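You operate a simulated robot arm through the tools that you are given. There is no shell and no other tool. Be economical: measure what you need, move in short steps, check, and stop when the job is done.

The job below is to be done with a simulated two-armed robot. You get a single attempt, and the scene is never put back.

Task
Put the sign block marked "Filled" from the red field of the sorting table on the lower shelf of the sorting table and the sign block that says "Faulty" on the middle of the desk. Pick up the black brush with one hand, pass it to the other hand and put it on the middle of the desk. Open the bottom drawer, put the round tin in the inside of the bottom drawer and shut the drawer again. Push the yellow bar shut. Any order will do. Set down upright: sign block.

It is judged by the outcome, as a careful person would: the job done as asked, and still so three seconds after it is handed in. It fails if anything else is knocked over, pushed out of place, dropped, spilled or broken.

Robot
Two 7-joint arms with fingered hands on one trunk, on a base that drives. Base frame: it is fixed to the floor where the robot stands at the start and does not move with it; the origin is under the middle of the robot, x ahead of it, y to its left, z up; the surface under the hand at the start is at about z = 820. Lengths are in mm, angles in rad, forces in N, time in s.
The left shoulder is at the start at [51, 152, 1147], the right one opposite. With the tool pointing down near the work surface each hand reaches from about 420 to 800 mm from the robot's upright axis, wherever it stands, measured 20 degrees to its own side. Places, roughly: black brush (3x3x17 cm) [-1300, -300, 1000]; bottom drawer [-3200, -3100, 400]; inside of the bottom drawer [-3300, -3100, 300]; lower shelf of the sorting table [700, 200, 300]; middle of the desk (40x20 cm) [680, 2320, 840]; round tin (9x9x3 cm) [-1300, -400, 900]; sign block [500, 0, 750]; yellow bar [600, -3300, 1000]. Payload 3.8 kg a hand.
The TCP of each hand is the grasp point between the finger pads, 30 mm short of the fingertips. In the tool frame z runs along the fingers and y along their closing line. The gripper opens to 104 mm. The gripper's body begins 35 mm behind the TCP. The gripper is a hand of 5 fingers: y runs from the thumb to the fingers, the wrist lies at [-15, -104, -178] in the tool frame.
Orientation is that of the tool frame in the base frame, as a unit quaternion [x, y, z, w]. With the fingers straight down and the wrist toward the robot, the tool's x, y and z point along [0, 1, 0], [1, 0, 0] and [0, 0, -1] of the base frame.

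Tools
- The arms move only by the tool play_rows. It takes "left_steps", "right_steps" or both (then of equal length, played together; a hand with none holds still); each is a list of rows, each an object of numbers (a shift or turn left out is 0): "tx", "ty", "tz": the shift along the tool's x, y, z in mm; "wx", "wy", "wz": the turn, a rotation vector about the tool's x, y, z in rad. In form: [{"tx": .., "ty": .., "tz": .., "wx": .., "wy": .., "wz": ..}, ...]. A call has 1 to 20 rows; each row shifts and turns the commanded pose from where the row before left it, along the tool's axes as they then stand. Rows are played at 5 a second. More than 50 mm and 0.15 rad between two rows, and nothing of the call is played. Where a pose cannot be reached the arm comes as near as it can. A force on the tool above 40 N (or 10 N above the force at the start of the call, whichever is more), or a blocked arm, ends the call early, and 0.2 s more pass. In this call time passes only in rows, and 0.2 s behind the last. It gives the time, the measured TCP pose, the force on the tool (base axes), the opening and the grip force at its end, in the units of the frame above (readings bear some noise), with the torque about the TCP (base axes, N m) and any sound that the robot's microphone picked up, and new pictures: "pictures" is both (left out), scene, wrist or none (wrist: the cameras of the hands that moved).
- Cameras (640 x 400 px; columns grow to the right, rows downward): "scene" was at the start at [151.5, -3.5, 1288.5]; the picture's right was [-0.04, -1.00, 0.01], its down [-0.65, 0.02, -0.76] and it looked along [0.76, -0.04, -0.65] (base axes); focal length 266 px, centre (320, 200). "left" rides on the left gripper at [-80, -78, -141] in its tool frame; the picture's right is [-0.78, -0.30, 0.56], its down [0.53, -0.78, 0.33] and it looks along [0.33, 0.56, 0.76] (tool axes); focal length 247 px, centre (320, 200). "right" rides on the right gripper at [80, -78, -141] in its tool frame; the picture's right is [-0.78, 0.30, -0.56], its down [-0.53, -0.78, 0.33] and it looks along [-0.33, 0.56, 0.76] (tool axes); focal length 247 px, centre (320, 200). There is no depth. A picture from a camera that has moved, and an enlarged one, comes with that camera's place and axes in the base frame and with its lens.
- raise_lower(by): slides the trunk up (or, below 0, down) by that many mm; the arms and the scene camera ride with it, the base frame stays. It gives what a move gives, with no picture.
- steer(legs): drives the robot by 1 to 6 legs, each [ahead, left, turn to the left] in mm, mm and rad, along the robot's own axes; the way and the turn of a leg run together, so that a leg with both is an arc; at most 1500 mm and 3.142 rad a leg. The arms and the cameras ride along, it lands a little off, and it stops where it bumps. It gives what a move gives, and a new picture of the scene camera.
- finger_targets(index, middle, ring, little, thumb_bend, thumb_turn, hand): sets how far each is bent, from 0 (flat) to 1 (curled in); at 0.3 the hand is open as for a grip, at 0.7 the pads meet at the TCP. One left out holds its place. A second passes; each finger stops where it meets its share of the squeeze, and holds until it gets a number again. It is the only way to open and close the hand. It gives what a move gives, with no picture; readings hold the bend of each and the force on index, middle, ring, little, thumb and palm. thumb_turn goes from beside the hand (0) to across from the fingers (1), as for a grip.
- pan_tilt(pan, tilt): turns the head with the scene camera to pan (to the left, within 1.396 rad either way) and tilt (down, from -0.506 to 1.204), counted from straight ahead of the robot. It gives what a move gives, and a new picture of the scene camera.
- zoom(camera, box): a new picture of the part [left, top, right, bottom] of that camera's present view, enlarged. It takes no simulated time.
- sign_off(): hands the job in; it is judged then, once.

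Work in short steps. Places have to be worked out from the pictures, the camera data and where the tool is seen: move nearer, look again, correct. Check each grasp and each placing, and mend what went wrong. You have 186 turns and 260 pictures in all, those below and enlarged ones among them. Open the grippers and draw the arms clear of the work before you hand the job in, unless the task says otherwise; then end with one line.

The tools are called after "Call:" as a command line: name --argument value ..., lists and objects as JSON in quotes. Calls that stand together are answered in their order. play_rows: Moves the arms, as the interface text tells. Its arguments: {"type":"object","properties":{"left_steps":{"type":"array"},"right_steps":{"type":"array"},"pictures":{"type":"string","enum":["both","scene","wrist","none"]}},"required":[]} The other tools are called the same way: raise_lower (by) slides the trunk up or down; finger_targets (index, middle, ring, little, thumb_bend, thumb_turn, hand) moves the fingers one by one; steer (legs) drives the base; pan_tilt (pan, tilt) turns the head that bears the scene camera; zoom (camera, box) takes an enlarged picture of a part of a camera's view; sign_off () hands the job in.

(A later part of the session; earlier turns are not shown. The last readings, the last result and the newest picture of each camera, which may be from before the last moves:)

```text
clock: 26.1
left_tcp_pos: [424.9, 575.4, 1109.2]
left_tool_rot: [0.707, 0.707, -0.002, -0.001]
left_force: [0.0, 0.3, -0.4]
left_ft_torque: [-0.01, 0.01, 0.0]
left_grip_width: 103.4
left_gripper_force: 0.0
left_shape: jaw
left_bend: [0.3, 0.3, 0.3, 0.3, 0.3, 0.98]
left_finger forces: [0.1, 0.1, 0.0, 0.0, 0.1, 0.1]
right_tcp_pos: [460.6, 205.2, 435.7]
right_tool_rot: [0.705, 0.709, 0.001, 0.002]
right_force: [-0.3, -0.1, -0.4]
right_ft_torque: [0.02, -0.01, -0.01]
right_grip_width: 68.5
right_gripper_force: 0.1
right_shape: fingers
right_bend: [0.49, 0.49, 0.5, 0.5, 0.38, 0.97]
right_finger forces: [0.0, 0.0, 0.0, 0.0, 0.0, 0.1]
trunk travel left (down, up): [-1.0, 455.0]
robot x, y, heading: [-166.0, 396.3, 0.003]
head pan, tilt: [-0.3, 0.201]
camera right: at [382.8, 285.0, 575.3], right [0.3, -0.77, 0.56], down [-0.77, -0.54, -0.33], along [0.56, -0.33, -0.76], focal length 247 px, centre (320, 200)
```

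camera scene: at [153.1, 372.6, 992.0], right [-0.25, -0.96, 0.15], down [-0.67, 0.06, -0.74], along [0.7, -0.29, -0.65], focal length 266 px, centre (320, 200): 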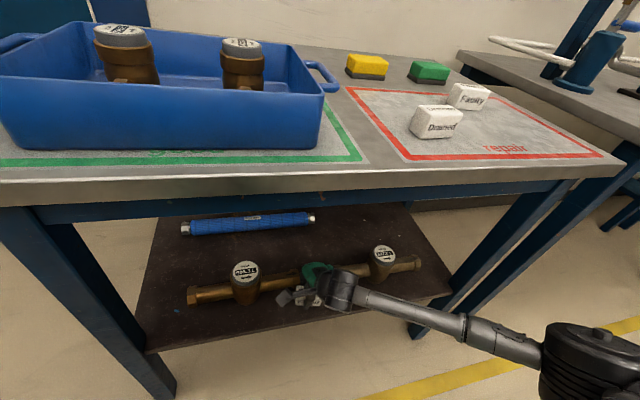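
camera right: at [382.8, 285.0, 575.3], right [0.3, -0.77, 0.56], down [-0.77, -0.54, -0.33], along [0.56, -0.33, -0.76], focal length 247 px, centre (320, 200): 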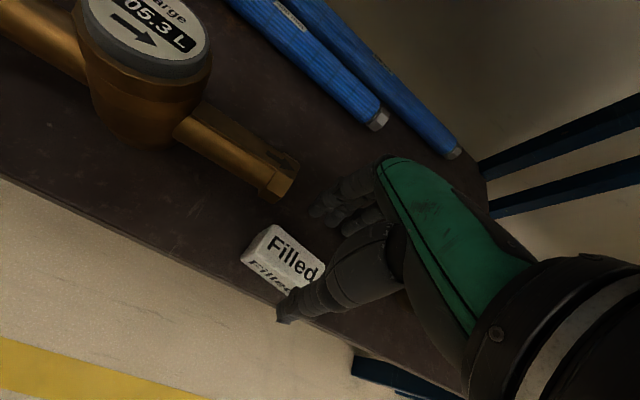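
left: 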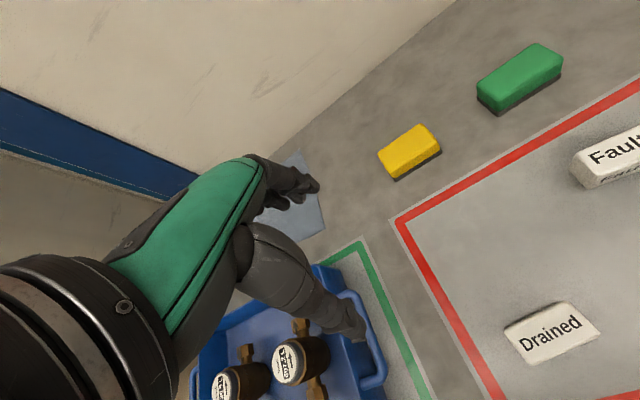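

Filled stands upright on the shelf. Backing away and raising the trunk.

Call:
steer --legs '[[-330, 0, 0]]'

Call:
play_rows --right_steps '[{"tz": -45}, {"tz": -45}, {"tz": -45}, {"tz": -45}, {"tz": -45}, {"tz": -45}]' --pictures "none"

Call:
raise_lower --by 224

Call:
finger_targets --hand "right" --index 0.3 --middle 0.3 --ring 0.3 --little 0.3 --thumb_bend 0.3

Call:
steer --legs '[[0, -320, 0]]'

```text
clock: 28.4
left_tcp_pos: [85.0, 575.7, 1109.6]
left_tool_rot: [0.706, 0.708, 0.0, -0.001]
left_force: [-0.3, -0.5, 1.2]
left_ft_torque: [0.01, -0.02, 0.03]
left_grip_width: 103.5
left_gripper_force: 0.1
left_shape: jaw
left_bend: [0.3, 0.3, 0.3, 0.3, 0.3, 0.98]
left_finger forces: [0.0, 0.1, 0.0, 0.0, 0.0, 0.0]
right_tcp_pos: [125.2, 206.2, 434.8]
right_tool_rot: [0.704, 0.71, 0.001, 0.002]
right_force: [0.3, -0.3, 0.8]
right_ft_torque: [0.02, -0.01, 0.02]
right_grip_width: 68.3
right_gripper_force: 0.1
right_shape: fingers
right_bend: [0.49, 0.49, 0.5, 0.5, 0.38, 0.97]
right_finger forces: [0.0, 0.1, 0.0, 0.0, 0.0, 0.0]
trunk travel left (down, up): [-1.0, 455.0]
robot x, y, heading: [-499.5, 398.7, 0.002]
head pan, tilt: [-0.3, 0.201]
camera scene: at [-185.4, 372.1, 992.4], right [-0.25, -0.96, 0.15], down [-0.66, 0.06, -0.75], along [0.7, -0.29, -0.65], focal length 266 px, centre (320, 200)
```

scene: 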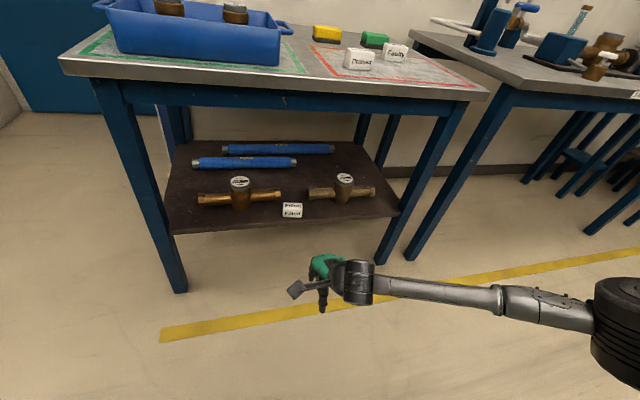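

```text
clock: 29.8
left_tcp_pos: [86.1, 576.5, 1108.3]
left_tool_rot: [0.705, 0.709, -0.001, 0.0]
left_force: [-0.5, 0.2, 0.8]
left_ft_torque: [0.0, 0.01, 0.0]
left_grip_width: 103.6
left_gripper_force: 0.1
left_shape: jaw
left_bend: [0.3, 0.3, 0.3, 0.3, 0.3, 0.98]
left_finger forces: [0.0, 0.1, 0.0, 0.0, 0.1, 0.0]
right_tcp_pos: [124.7, 208.2, 705.2]
right_tool_rot: [0.704, 0.711, 0.0, 0.001]
right_force: [0.0, 0.7, 0.6]
right_ft_torque: [0.0, 0.01, 0.01]
right_grip_width: 68.5
right_gripper_force: 0.0
right_shape: fingers
right_bend: [0.49, 0.49, 0.5, 0.5, 0.38, 0.97]
right_finger forces: [0.0, 0.0, 0.0, 0.0, 0.1, 0.0]
trunk travel left (down, up): [-1.0, 455.0]
robot x, y, heading: [-503.9, 396.6, 0.005]
head pan, tilt: [-0.3, 0.201]
```

```text
clock: 32.1
left_tcp_pos: [86.7, 576.7, 1333.2]
left_tool_rot: [0.705, 0.709, -0.001, 0.0]
left_force: [0.3, -0.6, -0.9]
left_ft_torque: [-0.03, -0.02, -0.02]
left_grip_width: 103.8
left_gripper_force: 0.0
left_shape: jaw
left_bend: [0.3, 0.3, 0.3, 0.3, 0.3, 0.98]
left_finger forces: [0.1, 0.1, 0.1, 0.1, 0.0, 0.0]
right_tcp_pos: [123.7, 205.7, 928.0]
right_tool_rot: [0.704, 0.71, 0.0, 0.001]
right_force: [0.0, -0.5, -0.4]
right_ft_torque: [0.01, -0.02, 0.0]
right_grip_width: 68.6
right_gripper_force: 0.1
right_shape: fingers
right_bend: [0.49, 0.49, 0.5, 0.5, 0.38, 0.97]
right_finger forces: [0.0, 0.0, 0.1, 0.1, 0.1, 0.1]
trunk travel left (down, up): [-225.0, 231.0]
robot x, y, heading: [-503.1, 399.7, 0.001]
head pan, tilt: [-0.3, 0.201]
```

```text
clock: 33.1
left_tcp_pos: [88.0, 577.0, 1333.5]
left_tool_rot: [0.706, 0.709, 0.0, 0.0]
left_force: [-0.1, 0.0, 0.0]
left_ft_torque: [0.01, -0.02, 0.03]
left_grip_width: 103.5
left_gripper_force: 0.1
left_shape: jaw
left_bend: [0.3, 0.3, 0.3, 0.3, 0.3, 0.98]
left_finger forces: [0.0, 0.0, 0.0, 0.0, 0.0, 0.1]
right_tcp_pos: [123.7, 205.6, 929.0]
right_tool_rot: [0.704, 0.71, 0.0, 0.002]
right_force: [-1.0, -0.2, -0.4]
right_ft_torque: [0.0, 0.01, -0.01]
right_grip_width: 102.8
right_gripper_force: 0.1
right_shape: fingers
right_bend: [0.3, 0.3, 0.3, 0.3, 0.3, 0.97]
right_finger forces: [0.0, 0.0, 0.1, 0.1, 0.0, 0.1]
trunk travel left (down, up): [-225.0, 231.0]
robot x, y, heading: [-504.9, 396.7, 0.002]
head pan, tilt: [-0.3, 0.201]
```

```text
clock: 35.3
left_tcp_pos: [88.3, 250.7, 1333.2]
left_tool_rot: [0.706, 0.708, -0.001, 0.0]
left_force: [-0.1, -0.6, -0.2]
left_ft_torque: [-0.03, 0.03, 0.01]
left_grip_width: 103.8
left_gripper_force: 0.1
left_shape: jaw
left_bend: [0.3, 0.3, 0.3, 0.3, 0.3, 0.98]
left_finger forces: [0.0, 0.0, 0.0, 0.0, 0.0, 0.0]
right_tcp_pos: [125.1, -119.9, 930.3]
right_tool_rot: [0.705, 0.709, 0.0, 0.002]
right_force: [-0.2, -0.1, 0.6]
right_ft_torque: [0.01, 0.0, 0.01]
right_grip_width: 102.6
right_gripper_force: 0.1
right_shape: fingers
right_bend: [0.3, 0.3, 0.3, 0.3, 0.3, 0.97]
right_finger forces: [0.2, 0.0, 0.0, 0.0, 0.0, 0.0]
trunk travel left (down, up): [-225.0, 231.0]
robot x, y, heading: [-504.3, 74.2, 0.004]
head pan, tilt: [-0.3, 0.201]
camera scene: at [-345.6, 47.0, 1322.3], right [-0.29, -0.96, 0.04], down [-0.33, 0.06, -0.94], along [0.9, -0.29, -0.33], focal length 266 px, centre (320, 200)
```

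scene: 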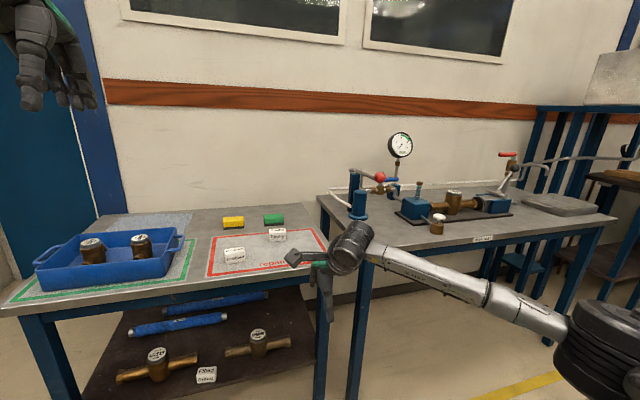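

Driving forward so the right hand comes above Faulty at about (620,-93).

Call:
steer --legs '[[475, 22, 0]]'

Call:
pan_tilt --pan -0.1 --tilt 0.65

Call:
play_rows --right_steps '[{"tz": 0}]' --pictures "wrist"

Call:
zoom --camera "scene" --box '[240, 120, 400, 220]'

```text
clock: 38.1
left_tcp_pos: [563.4, 259.0, 1334.1]
left_tool_rot: [0.713, 0.701, -0.001, -0.001]
left_force: [1.6, -0.3, -0.3]
left_ft_torque: [-0.01, -0.01, 0.02]
left_grip_width: 103.6
left_gripper_force: 0.1
left_shape: jaw
left_bend: [0.3, 0.3, 0.3, 0.3, 0.3, 0.98]
left_finger forces: [0.0, 0.0, 0.0, 0.0, 0.0, 0.0]
right_tcp_pos: [594.0, -111.9, 929.3]
right_tool_rot: [0.711, 0.704, 0.001, 0.002]
right_force: [-0.9, -0.2, -0.1]
right_ft_torque: [0.02, -0.01, -0.02]
right_grip_width: 103.0
right_gripper_force: 0.2
right_shape: fingers
right_bend: [0.3, 0.3, 0.3, 0.3, 0.3, 0.97]
right_finger forces: [0.0, 0.0, 0.0, 0.0, 0.0, 0.1]
trunk travel left (down, up): [-225.0, 231.0]
robot x, y, heading: [-30.3, 92.7, -0.015]
head pan, tilt: [-0.3, 0.201]
camera scene: at [126.6, 62.5, 1322.4], right [-0.31, -0.95, 0.04], down [-0.33, 0.06, -0.94], along [0.89, -0.3, -0.33], focal length 266 px, centre (320, 200)
```

scene: 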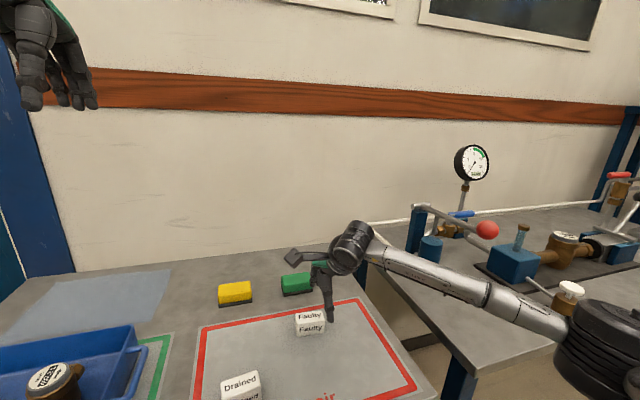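

```text
clock: 39.0
left_tcp_pos: [563.3, 260.0, 1333.4]
left_tool_rot: [0.712, 0.702, -0.001, -0.001]
left_force: [0.0, 0.1, -0.1]
left_ft_torque: [0.02, -0.02, 0.01]
left_grip_width: 103.5
left_gripper_force: 0.0
left_shape: jaw
left_bend: [0.3, 0.3, 0.3, 0.3, 0.3, 0.98]
left_finger forces: [0.1, 0.0, 0.0, 0.1, 0.1, 0.0]
right_tcp_pos: [593.9, -110.6, 928.3]
right_tool_rot: [0.711, 0.704, 0.001, 0.001]
right_force: [0.2, -0.3, -0.1]
right_ft_torque: [0.03, -0.04, -0.01]
right_grip_width: 102.9
right_gripper_force: 0.0
right_shape: fingers
right_bend: [0.3, 0.3, 0.3, 0.3, 0.3, 0.97]
right_finger forces: [0.1, 0.1, 0.1, 0.1, 0.0, 0.1]
trunk travel left (down, up): [-225.0, 231.0]
robot x, y, heading: [-30.4, 92.7, -0.017]
head pan, tilt: [-0.099, 0.649]
camera scene: at [118.8, 81.6, 1282.1], right [-0.11, -0.99, 0.01], down [-0.71, 0.07, -0.7], along [0.7, -0.09, -0.71], focal length 266 px, centre (320, 200)
```

scene: 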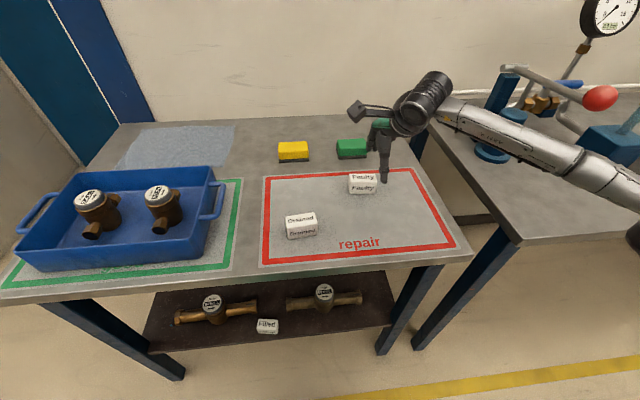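

```text
clock: 39.4
left_tcp_pos: [565.2, 259.1, 1333.5]
left_tool_rot: [0.713, 0.702, 0.0, 0.0]
left_force: [-0.8, 0.1, -0.6]
left_ft_torque: [0.01, 0.02, -0.02]
left_grip_width: 103.9
left_gripper_force: 0.0
left_shape: jaw
left_bend: [0.3, 0.3, 0.3, 0.3, 0.3, 0.98]
left_finger forces: [0.1, 0.1, 0.0, 0.0, 0.1, 0.0]
right_tcp_pos: [593.8, -112.2, 928.5]
right_tool_rot: [0.711, 0.704, 0.0, 0.002]
right_force: [0.3, -0.4, -0.1]
right_ft_torque: [0.01, -0.01, 0.0]
right_grip_width: 103.0
right_gripper_force: 0.1
right_shape: fingers
right_bend: [0.3, 0.3, 0.3, 0.3, 0.3, 0.97]
right_finger forces: [0.1, 0.0, 0.0, 0.0, 0.0, 0.0]
trunk travel left (down, up): [-225.0, 231.0]
robot x, y, heading: [-31.9, 95.4, -0.012]
head pan, tilt: [-0.099, 0.649]
camera right: at [517.3, -30.9, 1068.8], right [0.29, -0.78, 0.56], down [-0.78, -0.53, -0.33], along [0.55, -0.34, -0.76], focal length 247 px, centre (320, 200)
```

right: 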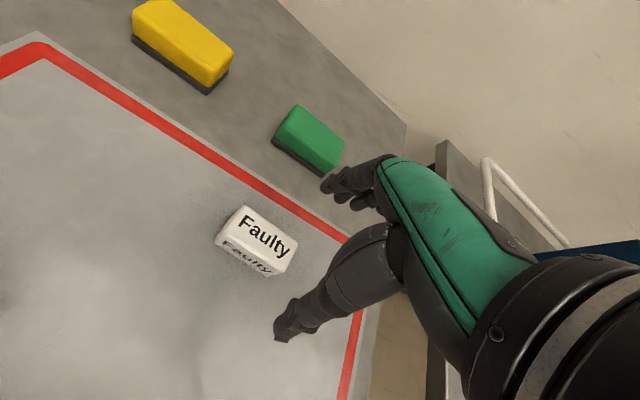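

```text
4.00 times, centred on (320, 170) of scene
camera zoom: at [119.0, 81.6, 1282.0], right [-0.11, -0.99, 0.01], down [-0.71, 0.07, -0.7], along [0.7, -0.09, -0.71], focal length 1062 px, centre (320, 320)
```

zoom: 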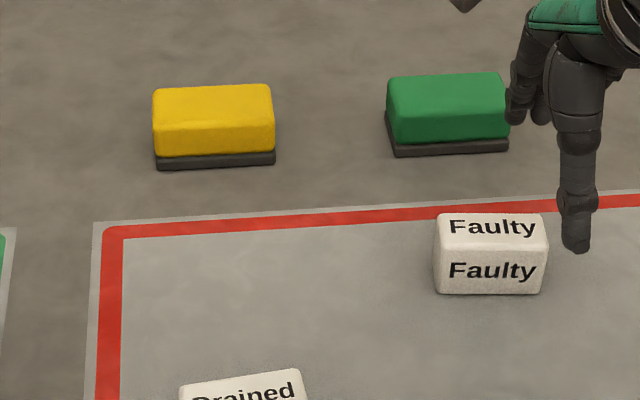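

Faulty is at about (601,-86). I'll align above it and descend.

Call:
play_rows --right_steps '[{"tx": 26, "ty": 8, "tz": 0}, {"tz": 20}, {"tz": 22}, {"tz": 20}, {"tz": 10}]' --pictures "wrist"

Call:
zoom --camera "scene" --box '[290, 120, 450, 220]'

```text
clock: 40.6
left_tcp_pos: [564.2, 258.0, 1333.3]
left_tool_rot: [0.713, 0.701, -0.001, 0.0]
left_force: [0.8, -0.6, -0.5]
left_ft_torque: [-0.01, -0.01, 0.0]
left_grip_width: 103.5
left_gripper_force: 0.1
left_shape: jaw
left_bend: [0.3, 0.3, 0.3, 0.3, 0.3, 0.98]
left_finger forces: [0.0, 0.0, 0.0, 0.0, 0.0, 0.0]
right_tcp_pos: [600.6, -85.0, 856.7]
right_tool_rot: [0.711, 0.703, 0.0, 0.001]
right_force: [0.1, -0.1, 1.3]
right_ft_torque: [-0.02, -0.01, -0.01]
right_grip_width: 102.8
right_gripper_force: 0.1
right_shape: fingers
right_bend: [0.3, 0.3, 0.3, 0.3, 0.3, 0.97]
right_finger forces: [0.0, 0.0, 0.1, 0.0, 0.1, 0.0]
trunk travel left (down, up): [-225.0, 231.0]
robot x, y, heading: [-30.2, 92.9, -0.013]
head pan, tilt: [-0.099, 0.649]
camera right: at [524.3, -3.9, 997.7], right [0.29, -0.78, 0.56], down [-0.78, -0.53, -0.33], along [0.55, -0.34, -0.76], focal length 247 px, centre (320, 200)
```

right: 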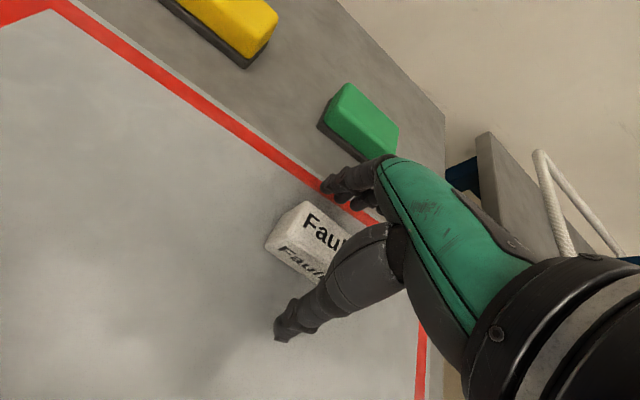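

```text
4.00 times, centred on (370, 170) of scene
camera zoom: at [118.9, 81.4, 1282.0], right [-0.11, -0.99, 0.01], down [-0.71, 0.07, -0.7], along [0.7, -0.09, -0.71], focal length 1062 px, centre (120, 320)
```

zoom: 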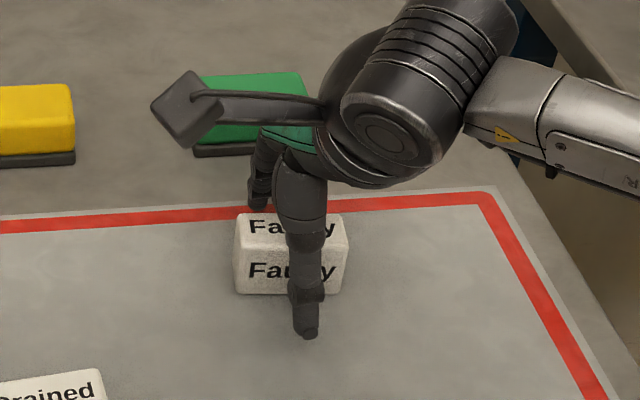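

The hand lines up the same way as for Filled, so I'll close and lift.

Call:
finger_targets --hand "right" --index 0.7 --middle 0.7 --ring 0.7 --little 0.7 --thumb_bend 0.7

Call:
play_rows --right_steps '[{"tz": -20}, {"tz": -40}, {"tz": -40}, {"tz": -40}]' --pictures "wrist"

Call:
steer --legs '[[-500, 0, 0]]'

Call:
pan_tilt --pan 1.2 --tilt 0.3

```text
clock: 41.6
left_tcp_pos: [564.2, 258.0, 1333.6]
left_tool_rot: [0.713, 0.701, -0.001, 0.0]
left_force: [-0.3, -0.7, 0.8]
left_ft_torque: [-0.01, 0.0, -0.01]
left_grip_width: 103.9
left_gripper_force: 0.1
left_shape: jaw
left_bend: [0.3, 0.3, 0.3, 0.3, 0.3, 0.98]
left_finger forces: [0.0, 0.0, 0.1, 0.0, 0.0, 0.0]
right_tcp_pos: [601.9, -85.4, 858.8]
right_tool_rot: [0.711, 0.703, 0.001, 0.002]
right_force: [0.1, 0.5, 0.0]
right_ft_torque: [0.0, 0.0, 0.03]
right_grip_width: 29.7
right_gripper_force: 12.5
right_shape: fingers
right_bend: [0.61, 0.65, 0.67, 0.7, 0.59, 0.95]
right_finger forces: [6.6, 4.4, 1.7, 0.0, 12.6, 0.0]
trunk travel left (down, up): [-225.0, 231.0]
robot x, y, heading: [-28.1, 92.5, -0.017]
head pan, tilt: [-0.099, 0.649]
```

```text
clock: 42.6
left_tcp_pos: [562.8, 259.1, 1334.1]
left_tool_rot: [0.712, 0.702, -0.001, -0.001]
left_force: [-0.8, -0.5, -0.8]
left_ft_torque: [0.0, 0.0, 0.02]
left_grip_width: 103.5
left_gripper_force: 0.0
left_shape: jaw
left_bend: [0.3, 0.3, 0.3, 0.3, 0.3, 0.98]
left_finger forces: [0.0, 0.0, 0.0, 0.0, 0.1, 0.0]
right_tcp_pos: [601.7, -85.2, 998.3]
right_tool_rot: [0.711, 0.703, 0.0, 0.002]
right_force: [-0.1, 0.6, -0.7]
right_ft_torque: [0.0, -0.02, 0.0]
right_grip_width: 29.6
right_gripper_force: 12.2
right_shape: fingers
right_bend: [0.61, 0.65, 0.68, 0.7, 0.59, 0.95]
right_finger forces: [6.5, 4.5, 1.6, 0.1, 12.5, 0.0]
trunk travel left (down, up): [-225.0, 231.0]
robot x, y, heading: [-30.4, 90.9, -0.014]
head pan, tilt: [-0.099, 0.649]
camera right: at [524.6, -4.0, 1139.3], right [0.29, -0.78, 0.56], down [-0.78, -0.53, -0.33], along [0.55, -0.34, -0.76], focal length 247 px, centre (320, 200)
```

right: 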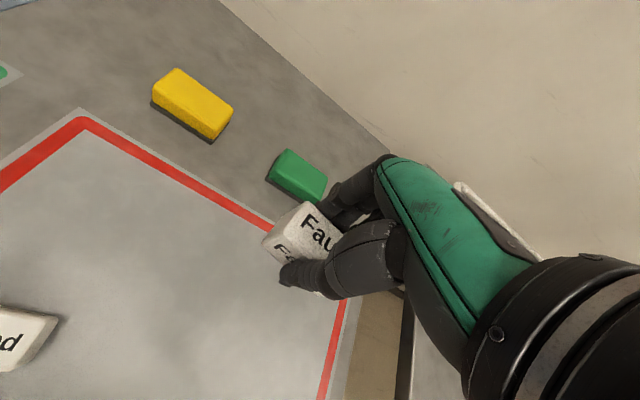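

```text
clock: 45.6
left_tcp_pos: [53.5, 270.7, 1332.7]
left_tool_rot: [0.709, 0.705, -0.001, -0.001]
left_force: [0.6, 0.2, 0.5]
left_ft_torque: [-0.01, 0.01, -0.02]
left_grip_width: 103.7
left_gripper_force: 0.0
left_shape: jaw
left_bend: [0.3, 0.3, 0.3, 0.3, 0.3, 0.98]
left_finger forces: [0.0, 0.1, 0.0, 0.0, 0.0, 0.0]
right_tcp_pos: [94.4, -73.0, 997.8]
right_tool_rot: [0.708, 0.706, 0.0, 0.001]
right_force: [0.1, -0.8, -1.1]
right_ft_torque: [0.01, -0.01, -0.03]
right_grip_width: 29.9
right_gripper_force: 13.2
right_shape: fingers
right_bend: [0.61, 0.65, 0.68, 0.7, 0.59, 0.95]
right_finger forces: [6.6, 4.4, 1.6, 0.0, 12.5, 0.1]
trunk travel left (down, up): [-225.0, 231.0]
robot x, y, heading: [-534.0, 97.2, -0.01]
head pan, tilt: [-0.099, 0.649]
camera scene: at [-389.9, 88.6, 1281.8], right [-0.1, -0.99, 0.01], down [-0.71, 0.06, -0.7], along [0.7, -0.08, -0.71], focal length 266 px, centre (320, 200)
```

scene: 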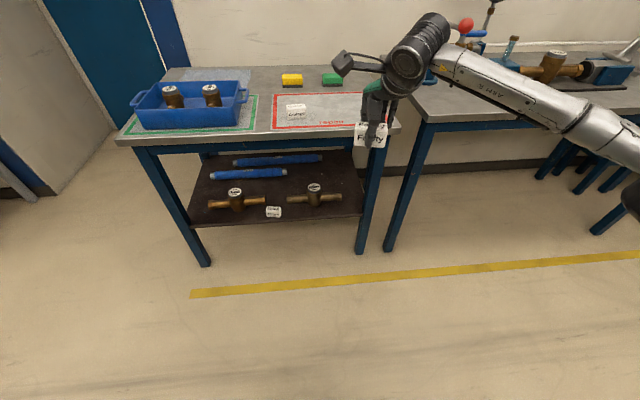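

```text
clock: 47.0
left_tcp_pos: [53.2, 271.0, 1333.3]
left_tool_rot: [0.709, 0.705, -0.002, 0.0]
left_force: [1.2, -0.6, 0.0]
left_ft_torque: [0.0, -0.01, 0.01]
left_grip_width: 103.4
left_gripper_force: 0.2
left_shape: jaw
left_bend: [0.3, 0.3, 0.3, 0.3, 0.3, 0.98]
left_finger forces: [0.0, 0.1, 0.0, 0.1, 0.0, 0.0]
right_tcp_pos: [94.8, -73.4, 996.4]
right_tool_rot: [0.707, 0.707, 0.001, 0.002]
right_force: [-1.3, -0.3, 0.4]
right_ft_torque: [0.03, 0.01, -0.01]
right_grip_width: 29.6
right_gripper_force: 11.8
right_shape: fingers
right_bend: [0.61, 0.65, 0.68, 0.7, 0.59, 0.95]
right_finger forces: [6.6, 4.4, 1.7, 0.0, 12.5, 0.0]
trunk travel left (down, up): [-225.0, 231.0]
robot x, y, heading: [-542.1, 101.2, -0.006]
head pan, tilt: [1.201, 0.3]
camera scene: at [-437.3, 184.6, 1320.8], right [0.92, -0.37, -0.13], down [-0.24, -0.27, -0.93], along [0.31, 0.89, -0.34], focal length 266 px, centre (320, 200)
```

scene: 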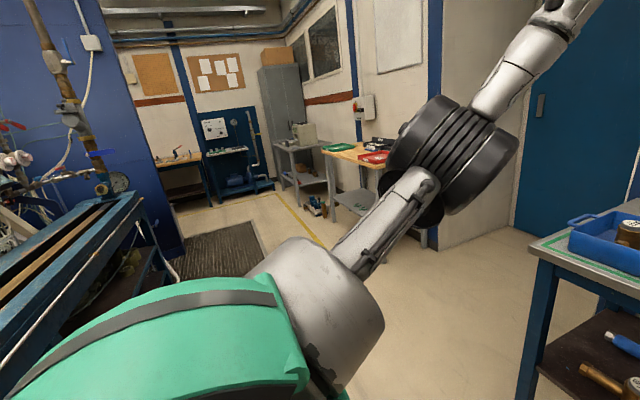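

Faulty is held, and the desk with trays is visible in the distance at about (800,2260). I'll drive left alongside it.

Call:
steer --legs '[[100, 1100, 0]]'

Call:
pan_tilt --pan 0.7 --tilt 0.35

```text
clock: 52.7
left_tcp_pos: [162.0, 1367.9, 1333.0]
left_tool_rot: [0.71, 0.704, -0.001, -0.001]
left_force: [-0.8, -0.4, -0.8]
left_ft_torque: [-0.01, 0.01, -0.02]
left_grip_width: 103.9
left_gripper_force: 0.1
left_shape: jaw
left_bend: [0.3, 0.3, 0.3, 0.3, 0.3, 0.98]
left_finger forces: [0.1, 0.1, 0.1, 0.0, 0.1, 0.0]
right_tcp_pos: [202.6, 1023.4, 997.6]
right_tool_rot: [0.709, 0.706, 0.001, 0.001]
right_force: [-0.5, 0.0, -0.6]
right_ft_torque: [0.01, 0.01, -0.01]
right_grip_width: 29.5
right_gripper_force: 12.4
right_shape: fingers
right_bend: [0.61, 0.65, 0.68, 0.7, 0.59, 0.95]
right_finger forces: [6.5, 4.4, 1.5, 0.0, 12.5, 0.0]
trunk travel left (down, up): [-225.0, 231.0]
robot x, y, heading: [-432.2, 1197.4, -0.011]
head pan, tilt: [1.201, 0.3]
camera scene: at [-328.8, 1283.1, 1320.9], right [0.92, -0.37, -0.13], down [-0.24, -0.27, -0.93], along [0.31, 0.89, -0.34], focal length 266 px, centre (320, 200)
```

scene: 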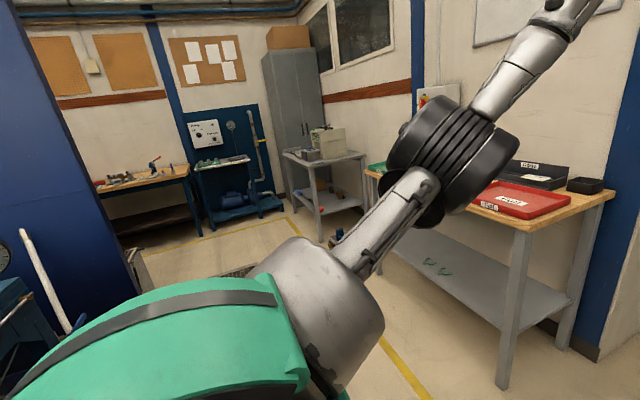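

```text
clock: 53.6
left_tcp_pos: [161.7, 1367.9, 1334.2]
left_tool_rot: [0.711, 0.704, 0.0, 0.0]
left_force: [0.3, 0.0, -0.1]
left_ft_torque: [0.0, 0.0, 0.01]
left_grip_width: 104.0
left_gripper_force: 0.0
left_shape: jaw
left_bend: [0.3, 0.3, 0.3, 0.3, 0.3, 0.98]
left_finger forces: [0.1, 0.0, 0.0, 0.0, 0.0, 0.0]
right_tcp_pos: [202.4, 1024.1, 998.2]
right_tool_rot: [0.709, 0.705, 0.001, 0.002]
right_force: [-0.2, 0.3, 0.1]
right_ft_torque: [0.01, 0.0, 0.0]
right_grip_width: 29.6
right_gripper_force: 11.9
right_shape: fingers
right_bend: [0.61, 0.65, 0.68, 0.7, 0.59, 0.95]
right_finger forces: [6.5, 4.4, 1.5, 0.0, 12.5, 0.0]
trunk travel left (down, up): [-225.0, 231.0]
robot x, y, heading: [-431.7, 1197.1, -0.016]
head pan, tilt: [0.7, 0.351]
camera scene: at [-292.7, 1255.8, 1310.9], right [0.63, -0.77, -0.09], down [-0.39, -0.22, -0.89], along [0.67, 0.6, -0.44], focal length 266 px, centre (320, 200)
```

scene: 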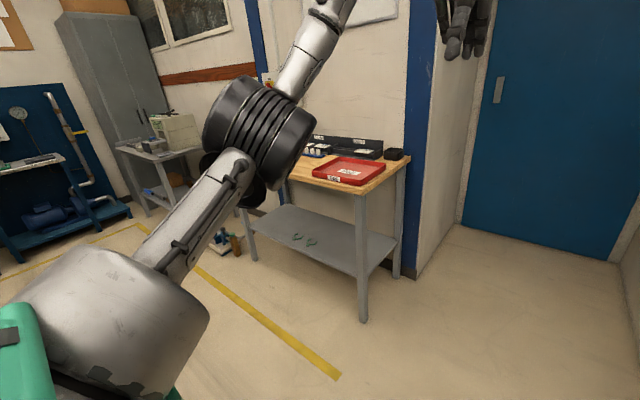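

The desk's front edge is near x≈600 and its right end near y≈1780. I'll keep driving left until I'm facing its middle.

Call:
steer --legs '[[50, 1050, 0.02]]'

Call:
pan_tilt --pan 0.0 --tilt 0.5

```text
clock: 59.1
left_tcp_pos: [225.3, 2426.2, 1334.6]
left_tool_rot: [0.711, 0.703, 0.0, 0.0]
left_force: [0.7, -0.2, 0.4]
left_ft_torque: [-0.01, 0.01, 0.01]
left_grip_width: 103.8
left_gripper_force: 0.0
left_shape: jaw
left_bend: [0.3, 0.3, 0.3, 0.3, 0.3, 0.98]
left_finger forces: [0.0, 0.1, 0.0, 0.2, 0.0, 0.0]
right_tcp_pos: [263.7, 2080.4, 997.6]
right_tool_rot: [0.71, 0.704, 0.001, 0.002]
right_force: [-0.2, 0.3, -0.5]
right_ft_torque: [-0.02, 0.0, 0.0]
right_grip_width: 29.5
right_gripper_force: 12.4
right_shape: fingers
right_bend: [0.61, 0.65, 0.68, 0.7, 0.59, 0.95]
right_finger forces: [6.5, 4.4, 1.5, 0.1, 12.4, 0.0]
trunk travel left (down, up): [-225.0, 231.0]
robot x, y, heading: [-368.2, 2254.3, -0.011]
head pan, tilt: [0.7, 0.351]
camera scene: at [-229.9, 2315.2, 1310.9], right [0.63, -0.77, -0.09], down [-0.4, -0.22, -0.89], along [0.67, 0.6, -0.44], focal length 266 px, centre (320, 200)
```

scene: 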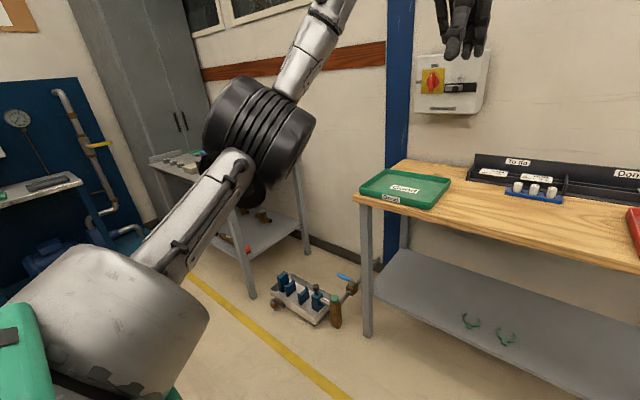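

```text
clock: 60.2
left_tcp_pos: [225.7, 2424.7, 1333.2]
left_tool_rot: [0.711, 0.703, 0.0, -0.001]
left_force: [-0.5, -0.2, 0.3]
left_ft_torque: [0.01, 0.01, -0.02]
left_grip_width: 103.7
left_gripper_force: 0.0
left_shape: jaw
left_bend: [0.3, 0.3, 0.3, 0.3, 0.3, 0.98]
left_finger forces: [0.1, 0.0, 0.0, 0.0, 0.0, 0.1]
right_tcp_pos: [264.4, 2080.6, 997.7]
right_tool_rot: [0.71, 0.704, 0.001, 0.002]
right_force: [-0.1, 0.2, -1.0]
right_ft_torque: [0.03, 0.01, 0.0]
right_grip_width: 29.8
right_gripper_force: 12.7
right_shape: fingers
right_bend: [0.61, 0.65, 0.68, 0.7, 0.59, 0.95]
right_finger forces: [6.5, 4.3, 1.5, 0.0, 12.6, 0.1]
trunk travel left (down, up): [-225.0, 231.0]
robot x, y, heading: [-370.2, 2256.0, -0.014]
head pan, tilt: [0.0, 0.499]
camera scene: at [-213.1, 2255.1, 1294.6], right [-0.01, -1.0, 0.0], down [-0.6, 0.01, -0.8], along [0.8, -0.01, -0.6], focal length 266 px, centre (320, 200)
```

scene: 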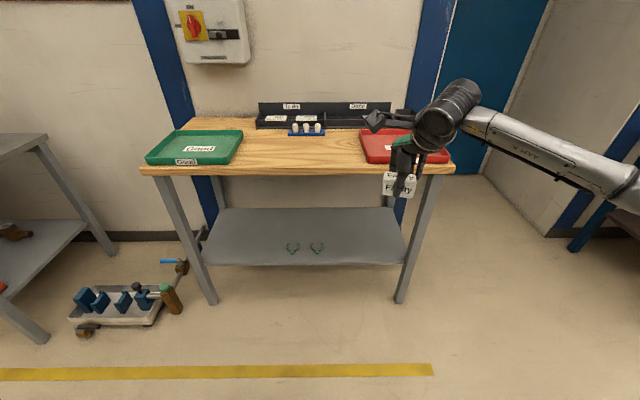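

The desk middle is clear around (680,2320). I'll move so the right hand is over (690,2235).

Call:
steer --legs '[[0, 150, 0.012], [415, 0, 0]]'

Call:
pan_tilt --pan 0.0 --tilt 0.7

```text
clock: 63.7
left_tcp_pos: [645.7, 2588.1, 1334.0]
left_tool_rot: [0.704, 0.71, 0.0, -0.001]
left_force: [-0.4, -0.2, 0.4]
left_ft_torque: [0.04, 0.01, 0.0]
left_grip_width: 103.8
left_gripper_force: 0.2
left_shape: jaw
left_bend: [0.3, 0.3, 0.3, 0.3, 0.3, 0.98]
left_finger forces: [0.0, 0.0, 0.0, 0.0, 0.0, 0.1]
right_tcp_pos: [692.2, 2243.5, 998.9]
right_tool_rot: [0.703, 0.711, 0.0, 0.001]
right_force: [0.4, -0.1, 0.5]
right_ft_torque: [-0.02, -0.02, -0.02]
right_grip_width: 29.9
right_gripper_force: 12.3
right_shape: fingers
right_bend: [0.61, 0.65, 0.68, 0.7, 0.59, 0.95]
right_finger forces: [6.5, 4.4, 1.6, 0.1, 12.5, 0.1]
trunk travel left (down, up): [-225.0, 231.0]
robot x, y, heading: [59.2, 2405.8, 0.007]
head pan, tilt: [0.0, 0.499]
camera scene: at [210.7, 2407.8, 1294.7], right [0.01, -1.0, 0.0], down [-0.6, 0.0, -0.8], along [0.8, 0.01, -0.6], focal length 266 px, centre (320, 200)
```

scene: 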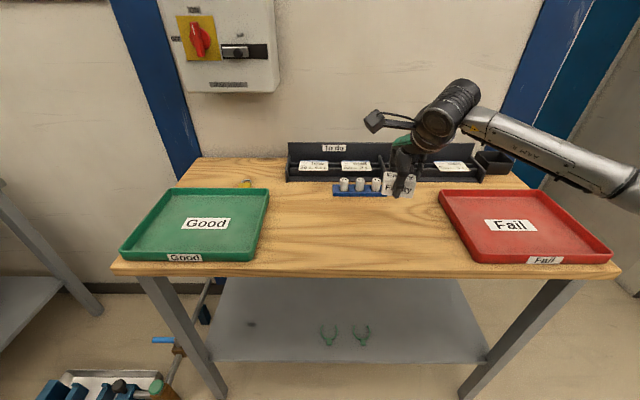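

```text
clock: 64.5
left_tcp_pos: [646.5, 2587.8, 1332.8]
left_tool_rot: [0.704, 0.71, 0.0, 0.0]
left_force: [-0.2, 0.9, 0.5]
left_ft_torque: [0.03, -0.01, -0.05]
left_grip_width: 103.7
left_gripper_force: 0.0
left_shape: jaw
left_bend: [0.3, 0.3, 0.3, 0.3, 0.3, 0.98]
left_finger forces: [0.1, 0.0, 0.0, 0.0, 0.1, 0.0]
right_tcp_pos: [692.0, 2244.3, 997.8]
right_tool_rot: [0.702, 0.712, 0.001, 0.002]
right_force: [0.5, -0.2, 0.2]
right_ft_torque: [-0.02, 0.0, 0.01]
right_grip_width: 29.6
right_gripper_force: 12.5
right_shape: fingers
right_bend: [0.61, 0.65, 0.68, 0.7, 0.59, 0.95]
right_finger forces: [6.5, 4.4, 1.6, 0.0, 12.5, 0.1]
trunk travel left (down, up): [-225.0, 231.0]
robot x, y, heading: [59.4, 2406.1, 0.01]
head pan, tilt: [0.0, 0.7]
camera scene: at [203.2, 2407.7, 1277.8], right [0.01, -1.0, 0.0], down [-0.75, -0.01, -0.67], along [0.67, 0.01, -0.75], focal length 266 px, centre (320, 200)
```

scene: 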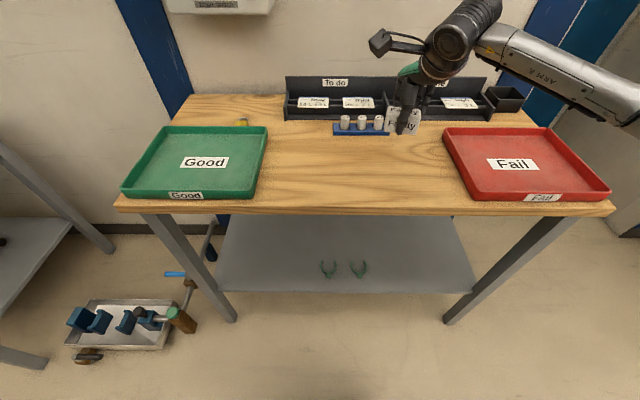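

Lowering Faulty toward the desk top, slowly near the end.

Call:
play_rows --right_steps '[{"tz": 40, "ty": -10, "tx": -8}, {"tz": 40}, {"tz": 20}, {"tz": 4}, {"tz": 3}, {"tz": 3}, {"tz": 3}, {"tz": 3}]' --pictures "wrist"

```text
clock: 66.2
left_tcp_pos: [643.2, 2587.0, 1334.9]
left_tool_rot: [0.704, 0.711, 0.0, 0.001]
left_force: [0.1, 0.3, -0.1]
left_ft_torque: [0.02, 0.04, 0.0]
left_grip_width: 103.5
left_gripper_force: 0.0
left_shape: jaw
left_bend: [0.3, 0.3, 0.3, 0.3, 0.3, 0.98]
left_finger forces: [0.0, 0.1, 0.1, 0.0, 0.0, 0.1]
right_tcp_pos: [682.0, 2235.1, 885.7]
right_tool_rot: [0.702, 0.712, 0.004, 0.004]
right_force: [0.7, -0.1, 13.2]
right_ft_torque: [0.03, 0.15, 0.02]
right_grip_width: 29.3
right_gripper_force: 13.8
right_shape: fingers
right_bend: [0.62, 0.66, 0.68, 0.7, 0.59, 0.95]
right_finger forces: [7.1, 4.9, 2.0, 0.0, 13.4, 0.0]
trunk travel left (down, up): [-225.0, 231.0]
robot x, y, heading: [54.4, 2403.2, 0.011]
head pan, tilt: [0.0, 0.7]
camera right: at [602.5, 2314.5, 1025.5], right [0.3, -0.77, 0.56], down [-0.77, -0.55, -0.34], along [0.57, -0.33, -0.76], focal length 247 px, centre (320, 200)
```

right: 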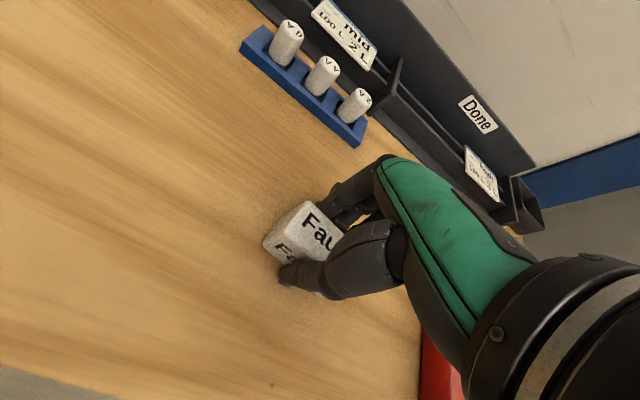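

It rests on the desk with 13 N of contact. I'll ease up 2 mm, open the hand and rise.

Call:
play_rows --right_steps '[{"tz": -2}]' --pictures "none"

Call:
finger_targets --hand "right" --index 0.52 --middle 0.52 --ring 0.52 --little 0.52 --thumb_bend 0.42

Call:
finger_targets --hand "right" --index 0.42 --middle 0.42 --ring 0.42 --little 0.42 --thumb_bend 0.35

Call:
play_rows --right_steps '[{"tz": -15}, {"tz": -40}, {"tz": -40}, {"tz": -40}]' --pictures "both"

```text
clock: 66.7
left_tcp_pos: [644.5, 2587.6, 1334.9]
left_tool_rot: [0.704, 0.711, -0.001, 0.0]
left_force: [0.4, 0.7, 0.7]
left_ft_torque: [-0.04, 0.02, -0.02]
left_grip_width: 103.7
left_gripper_force: 0.1
left_shape: jaw
left_bend: [0.3, 0.3, 0.3, 0.3, 0.3, 0.98]
left_finger forces: [0.1, 0.0, 0.0, 0.0, 0.0, 0.1]
right_tcp_pos: [682.9, 2235.8, 885.0]
right_tool_rot: [0.702, 0.712, 0.001, 0.003]
right_force: [3.9, 0.2, 13.8]
right_ft_torque: [0.03, -0.01, 0.05]
right_grip_width: 29.6
right_gripper_force: 14.2
right_shape: fingers
right_bend: [0.62, 0.65, 0.68, 0.7, 0.59, 0.95]
right_finger forces: [7.9, 5.6, 2.3, 0.1, 12.9, 0.0]
trunk travel left (down, up): [-225.0, 231.0]
robot x, y, heading: [56.4, 2408.3, 0.005]
head pan, tilt: [0.0, 0.7]
```

```text
clock: 67.7
left_tcp_pos: [645.7, 2587.2, 1333.4]
left_tool_rot: [0.704, 0.71, 0.0, 0.0]
left_force: [0.7, -0.5, 0.1]
left_ft_torque: [0.02, 0.0, -0.01]
left_grip_width: 103.8
left_gripper_force: 0.0
left_shape: jaw
left_bend: [0.3, 0.3, 0.3, 0.3, 0.3, 0.98]
left_finger forces: [0.1, 0.0, 0.1, 0.1, 0.0, 0.0]
right_tcp_pos: [682.5, 2233.6, 883.3]
right_tool_rot: [0.703, 0.711, 0.001, 0.002]
right_force: [-2.3, -0.5, 3.1]
right_ft_torque: [-0.03, -0.05, -0.04]
right_grip_width: 59.5
right_gripper_force: 1.4
right_shape: fingers
right_bend: [0.52, 0.54, 0.52, 0.52, 0.42, 0.97]
right_finger forces: [0.0, 3.0, 0.0, 0.1, 0.1, 0.1]
trunk travel left (down, up): [-225.0, 231.0]
robot x, y, heading: [57.5, 2409.4, 0.011]
head pan, tilt: [0.0, 0.7]
```

```text
clock: 68.7
left_tcp_pos: [645.2, 2587.4, 1333.7]
left_tool_rot: [0.705, 0.71, 0.0, 0.0]
left_force: [0.1, -0.6, -0.5]
left_ft_torque: [-0.01, 0.01, 0.03]
left_grip_width: 103.9
left_gripper_force: 0.2
left_shape: jaw
left_bend: [0.3, 0.3, 0.3, 0.3, 0.3, 0.98]
left_finger forces: [0.0, 0.0, 0.0, 0.0, 0.0, 0.0]
right_tcp_pos: [682.6, 2234.8, 883.1]
right_tool_rot: [0.702, 0.712, 0.0, 0.001]
right_force: [-1.0, -0.5, 1.4]
right_ft_torque: [-0.05, -0.07, 0.01]
right_grip_width: 81.2
right_gripper_force: 0.9
right_shape: fingers
right_bend: [0.42, 0.43, 0.42, 0.42, 0.35, 0.97]
right_finger forces: [0.0, 1.2, 0.0, 0.0, 0.1, 0.0]
trunk travel left (down, up): [-225.0, 231.0]
robot x, y, heading: [57.0, 2401.3, 0.004]
head pan, tilt: [0.0, 0.7]
```

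```text
clock: 69.7
left_tcp_pos: [645.4, 2586.6, 1333.5]
left_tool_rot: [0.704, 0.71, 0.0, -0.001]
left_force: [0.2, 0.7, -0.2]
left_ft_torque: [-0.01, 0.01, -0.02]
left_grip_width: 103.7
left_gripper_force: 0.0
left_shape: jaw
left_bend: [0.3, 0.3, 0.3, 0.3, 0.3, 0.98]
left_finger forces: [0.0, 0.1, 0.1, 0.0, 0.0, 0.1]
right_tcp_pos: [681.7, 2237.4, 1017.1]
right_tool_rot: [0.702, 0.712, 0.001, 0.002]
right_force: [0.3, -0.8, -0.2]
right_ft_torque: [0.01, 0.03, -0.02]
right_grip_width: 81.4
right_gripper_force: 0.0
right_shape: fingers
right_bend: [0.42, 0.42, 0.42, 0.42, 0.35, 0.97]
right_finger forces: [0.1, 0.0, 0.0, 0.0, 0.0, 0.0]
trunk travel left (down, up): [-225.0, 231.0]
robot x, y, heading: [56.5, 2405.9, 0.009]
head pan, tilt: [0.0, 0.7]
camera scene: at [202.2, 2408.0, 1278.0], right [0.01, -1.0, 0.0], down [-0.75, -0.01, -0.67], along [0.67, 0.01, -0.75], focal length 266 px, centre (320, 200)
camera right: at [600.8, 2317.4, 1157.3], right [0.3, -0.77, 0.56], down [-0.77, -0.55, -0.33], along [0.56, -0.33, -0.76], focal length 247 px, centre (320, 200)
```

scene: 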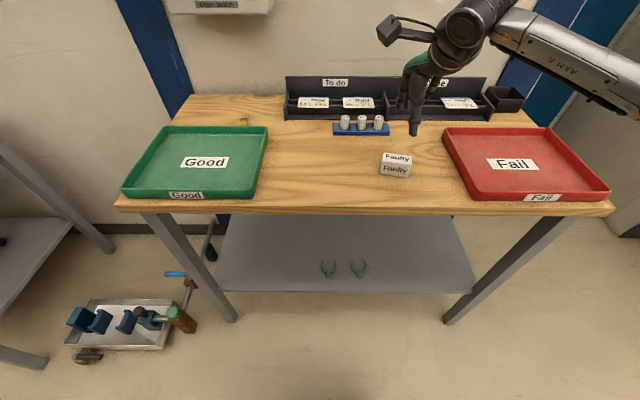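
right: 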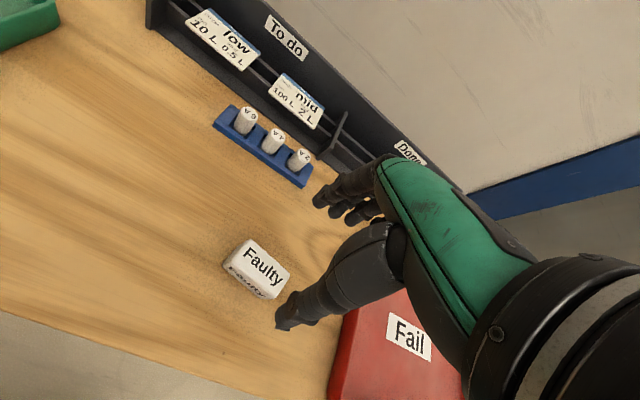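

Faulty stands upright on the desk. Now I'll back off and drive to the brush area, turning around to face -x.

Call:
steer --legs '[[-460, 0, 0], [0, -1400, 0]]'

Call:
steer --legs '[[0, -1200, 0], [0, 0, 3.14]]'

```text
clock: 79.1
left_tcp_pos: [204.3, 1181.6, 1333.2]
left_tool_rot: [0.694, 0.72, 0.0, 0.0]
left_force: [-0.2, 0.6, 0.2]
left_ft_torque: [0.01, -0.01, 0.02]
left_grip_width: 103.6
left_gripper_force: 0.0
left_shape: jaw
left_bend: [0.3, 0.3, 0.3, 0.3, 0.3, 0.98]
left_finger forces: [0.0, 0.0, 0.0, 0.0, 0.0, 0.0]
right_tcp_pos: [249.9, 832.1, 1016.6]
right_tool_rot: [0.694, 0.72, 0.0, 0.002]
right_force: [0.2, 1.4, 0.2]
right_ft_torque: [0.0, -0.02, 0.02]
right_grip_width: 81.4
right_gripper_force: 0.0
right_shape: fingers
right_bend: [0.42, 0.42, 0.42, 0.42, 0.35, 0.97]
right_finger forces: [0.1, 0.1, 0.0, 0.1, 0.0, 0.1]
trunk travel left (down, up): [-225.0, 231.0]
robot x, y, heading: [-382.0, 989.7, 0.029]
head pan, tilt: [0.0, 0.7]
camera scene: at [-233.7, 990.8, 1277.9], right [0.03, -1.0, 0.0], down [-0.75, -0.02, -0.67], along [0.67, 0.02, -0.75], focal length 266 px, centre (320, 200)
```

scene: 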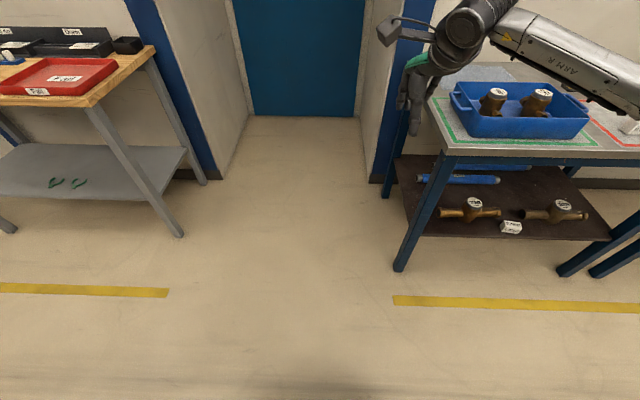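

```text
clock: 92.8
left_tcp_pos: [-903.2, -466.7, 1334.1]
left_tool_rot: [0.757, -0.653, 0.001, -0.001]
left_force: [-0.2, -0.1, 0.3]
left_ft_torque: [0.03, -0.02, 0.05]
left_grip_width: 103.8
left_gripper_force: 0.1
left_shape: jaw
left_bend: [0.3, 0.3, 0.3, 0.3, 0.3, 0.98]
left_finger forces: [0.1, 0.0, 0.0, 0.1, 0.0, 0.0]
right_tcp_pos: [-985.2, -125.4, 1017.2]
right_tool_rot: [0.758, -0.652, -0.001, 0.0]
right_force: [-0.2, 0.3, -0.2]
right_ft_torque: [0.0, 0.0, -0.01]
right_grip_width: 81.4
right_gripper_force: 0.0
right_shape: fingers
right_bend: [0.42, 0.42, 0.42, 0.42, 0.35, 0.97]
right_finger forces: [0.1, 0.1, 0.1, 0.0, 0.0, 0.0]
trunk travel left (down, up): [-225.0, 231.0]
robot x, y, heading: [-344.1, -203.9, -2.996]
head pan, tilt: [0.0, 0.7]
camera scene: at [-487.3, -226.5, 1277.9], right [-0.15, 0.99, 0.0], down [0.74, 0.11, -0.67], along [-0.66, -0.1, -0.75], focal length 266 px, centre (320, 200)
```

scene: 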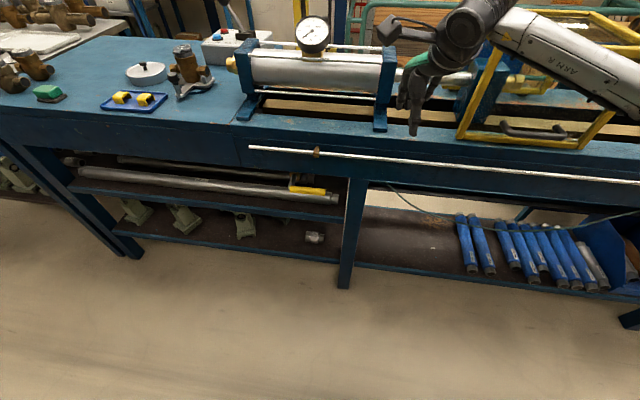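

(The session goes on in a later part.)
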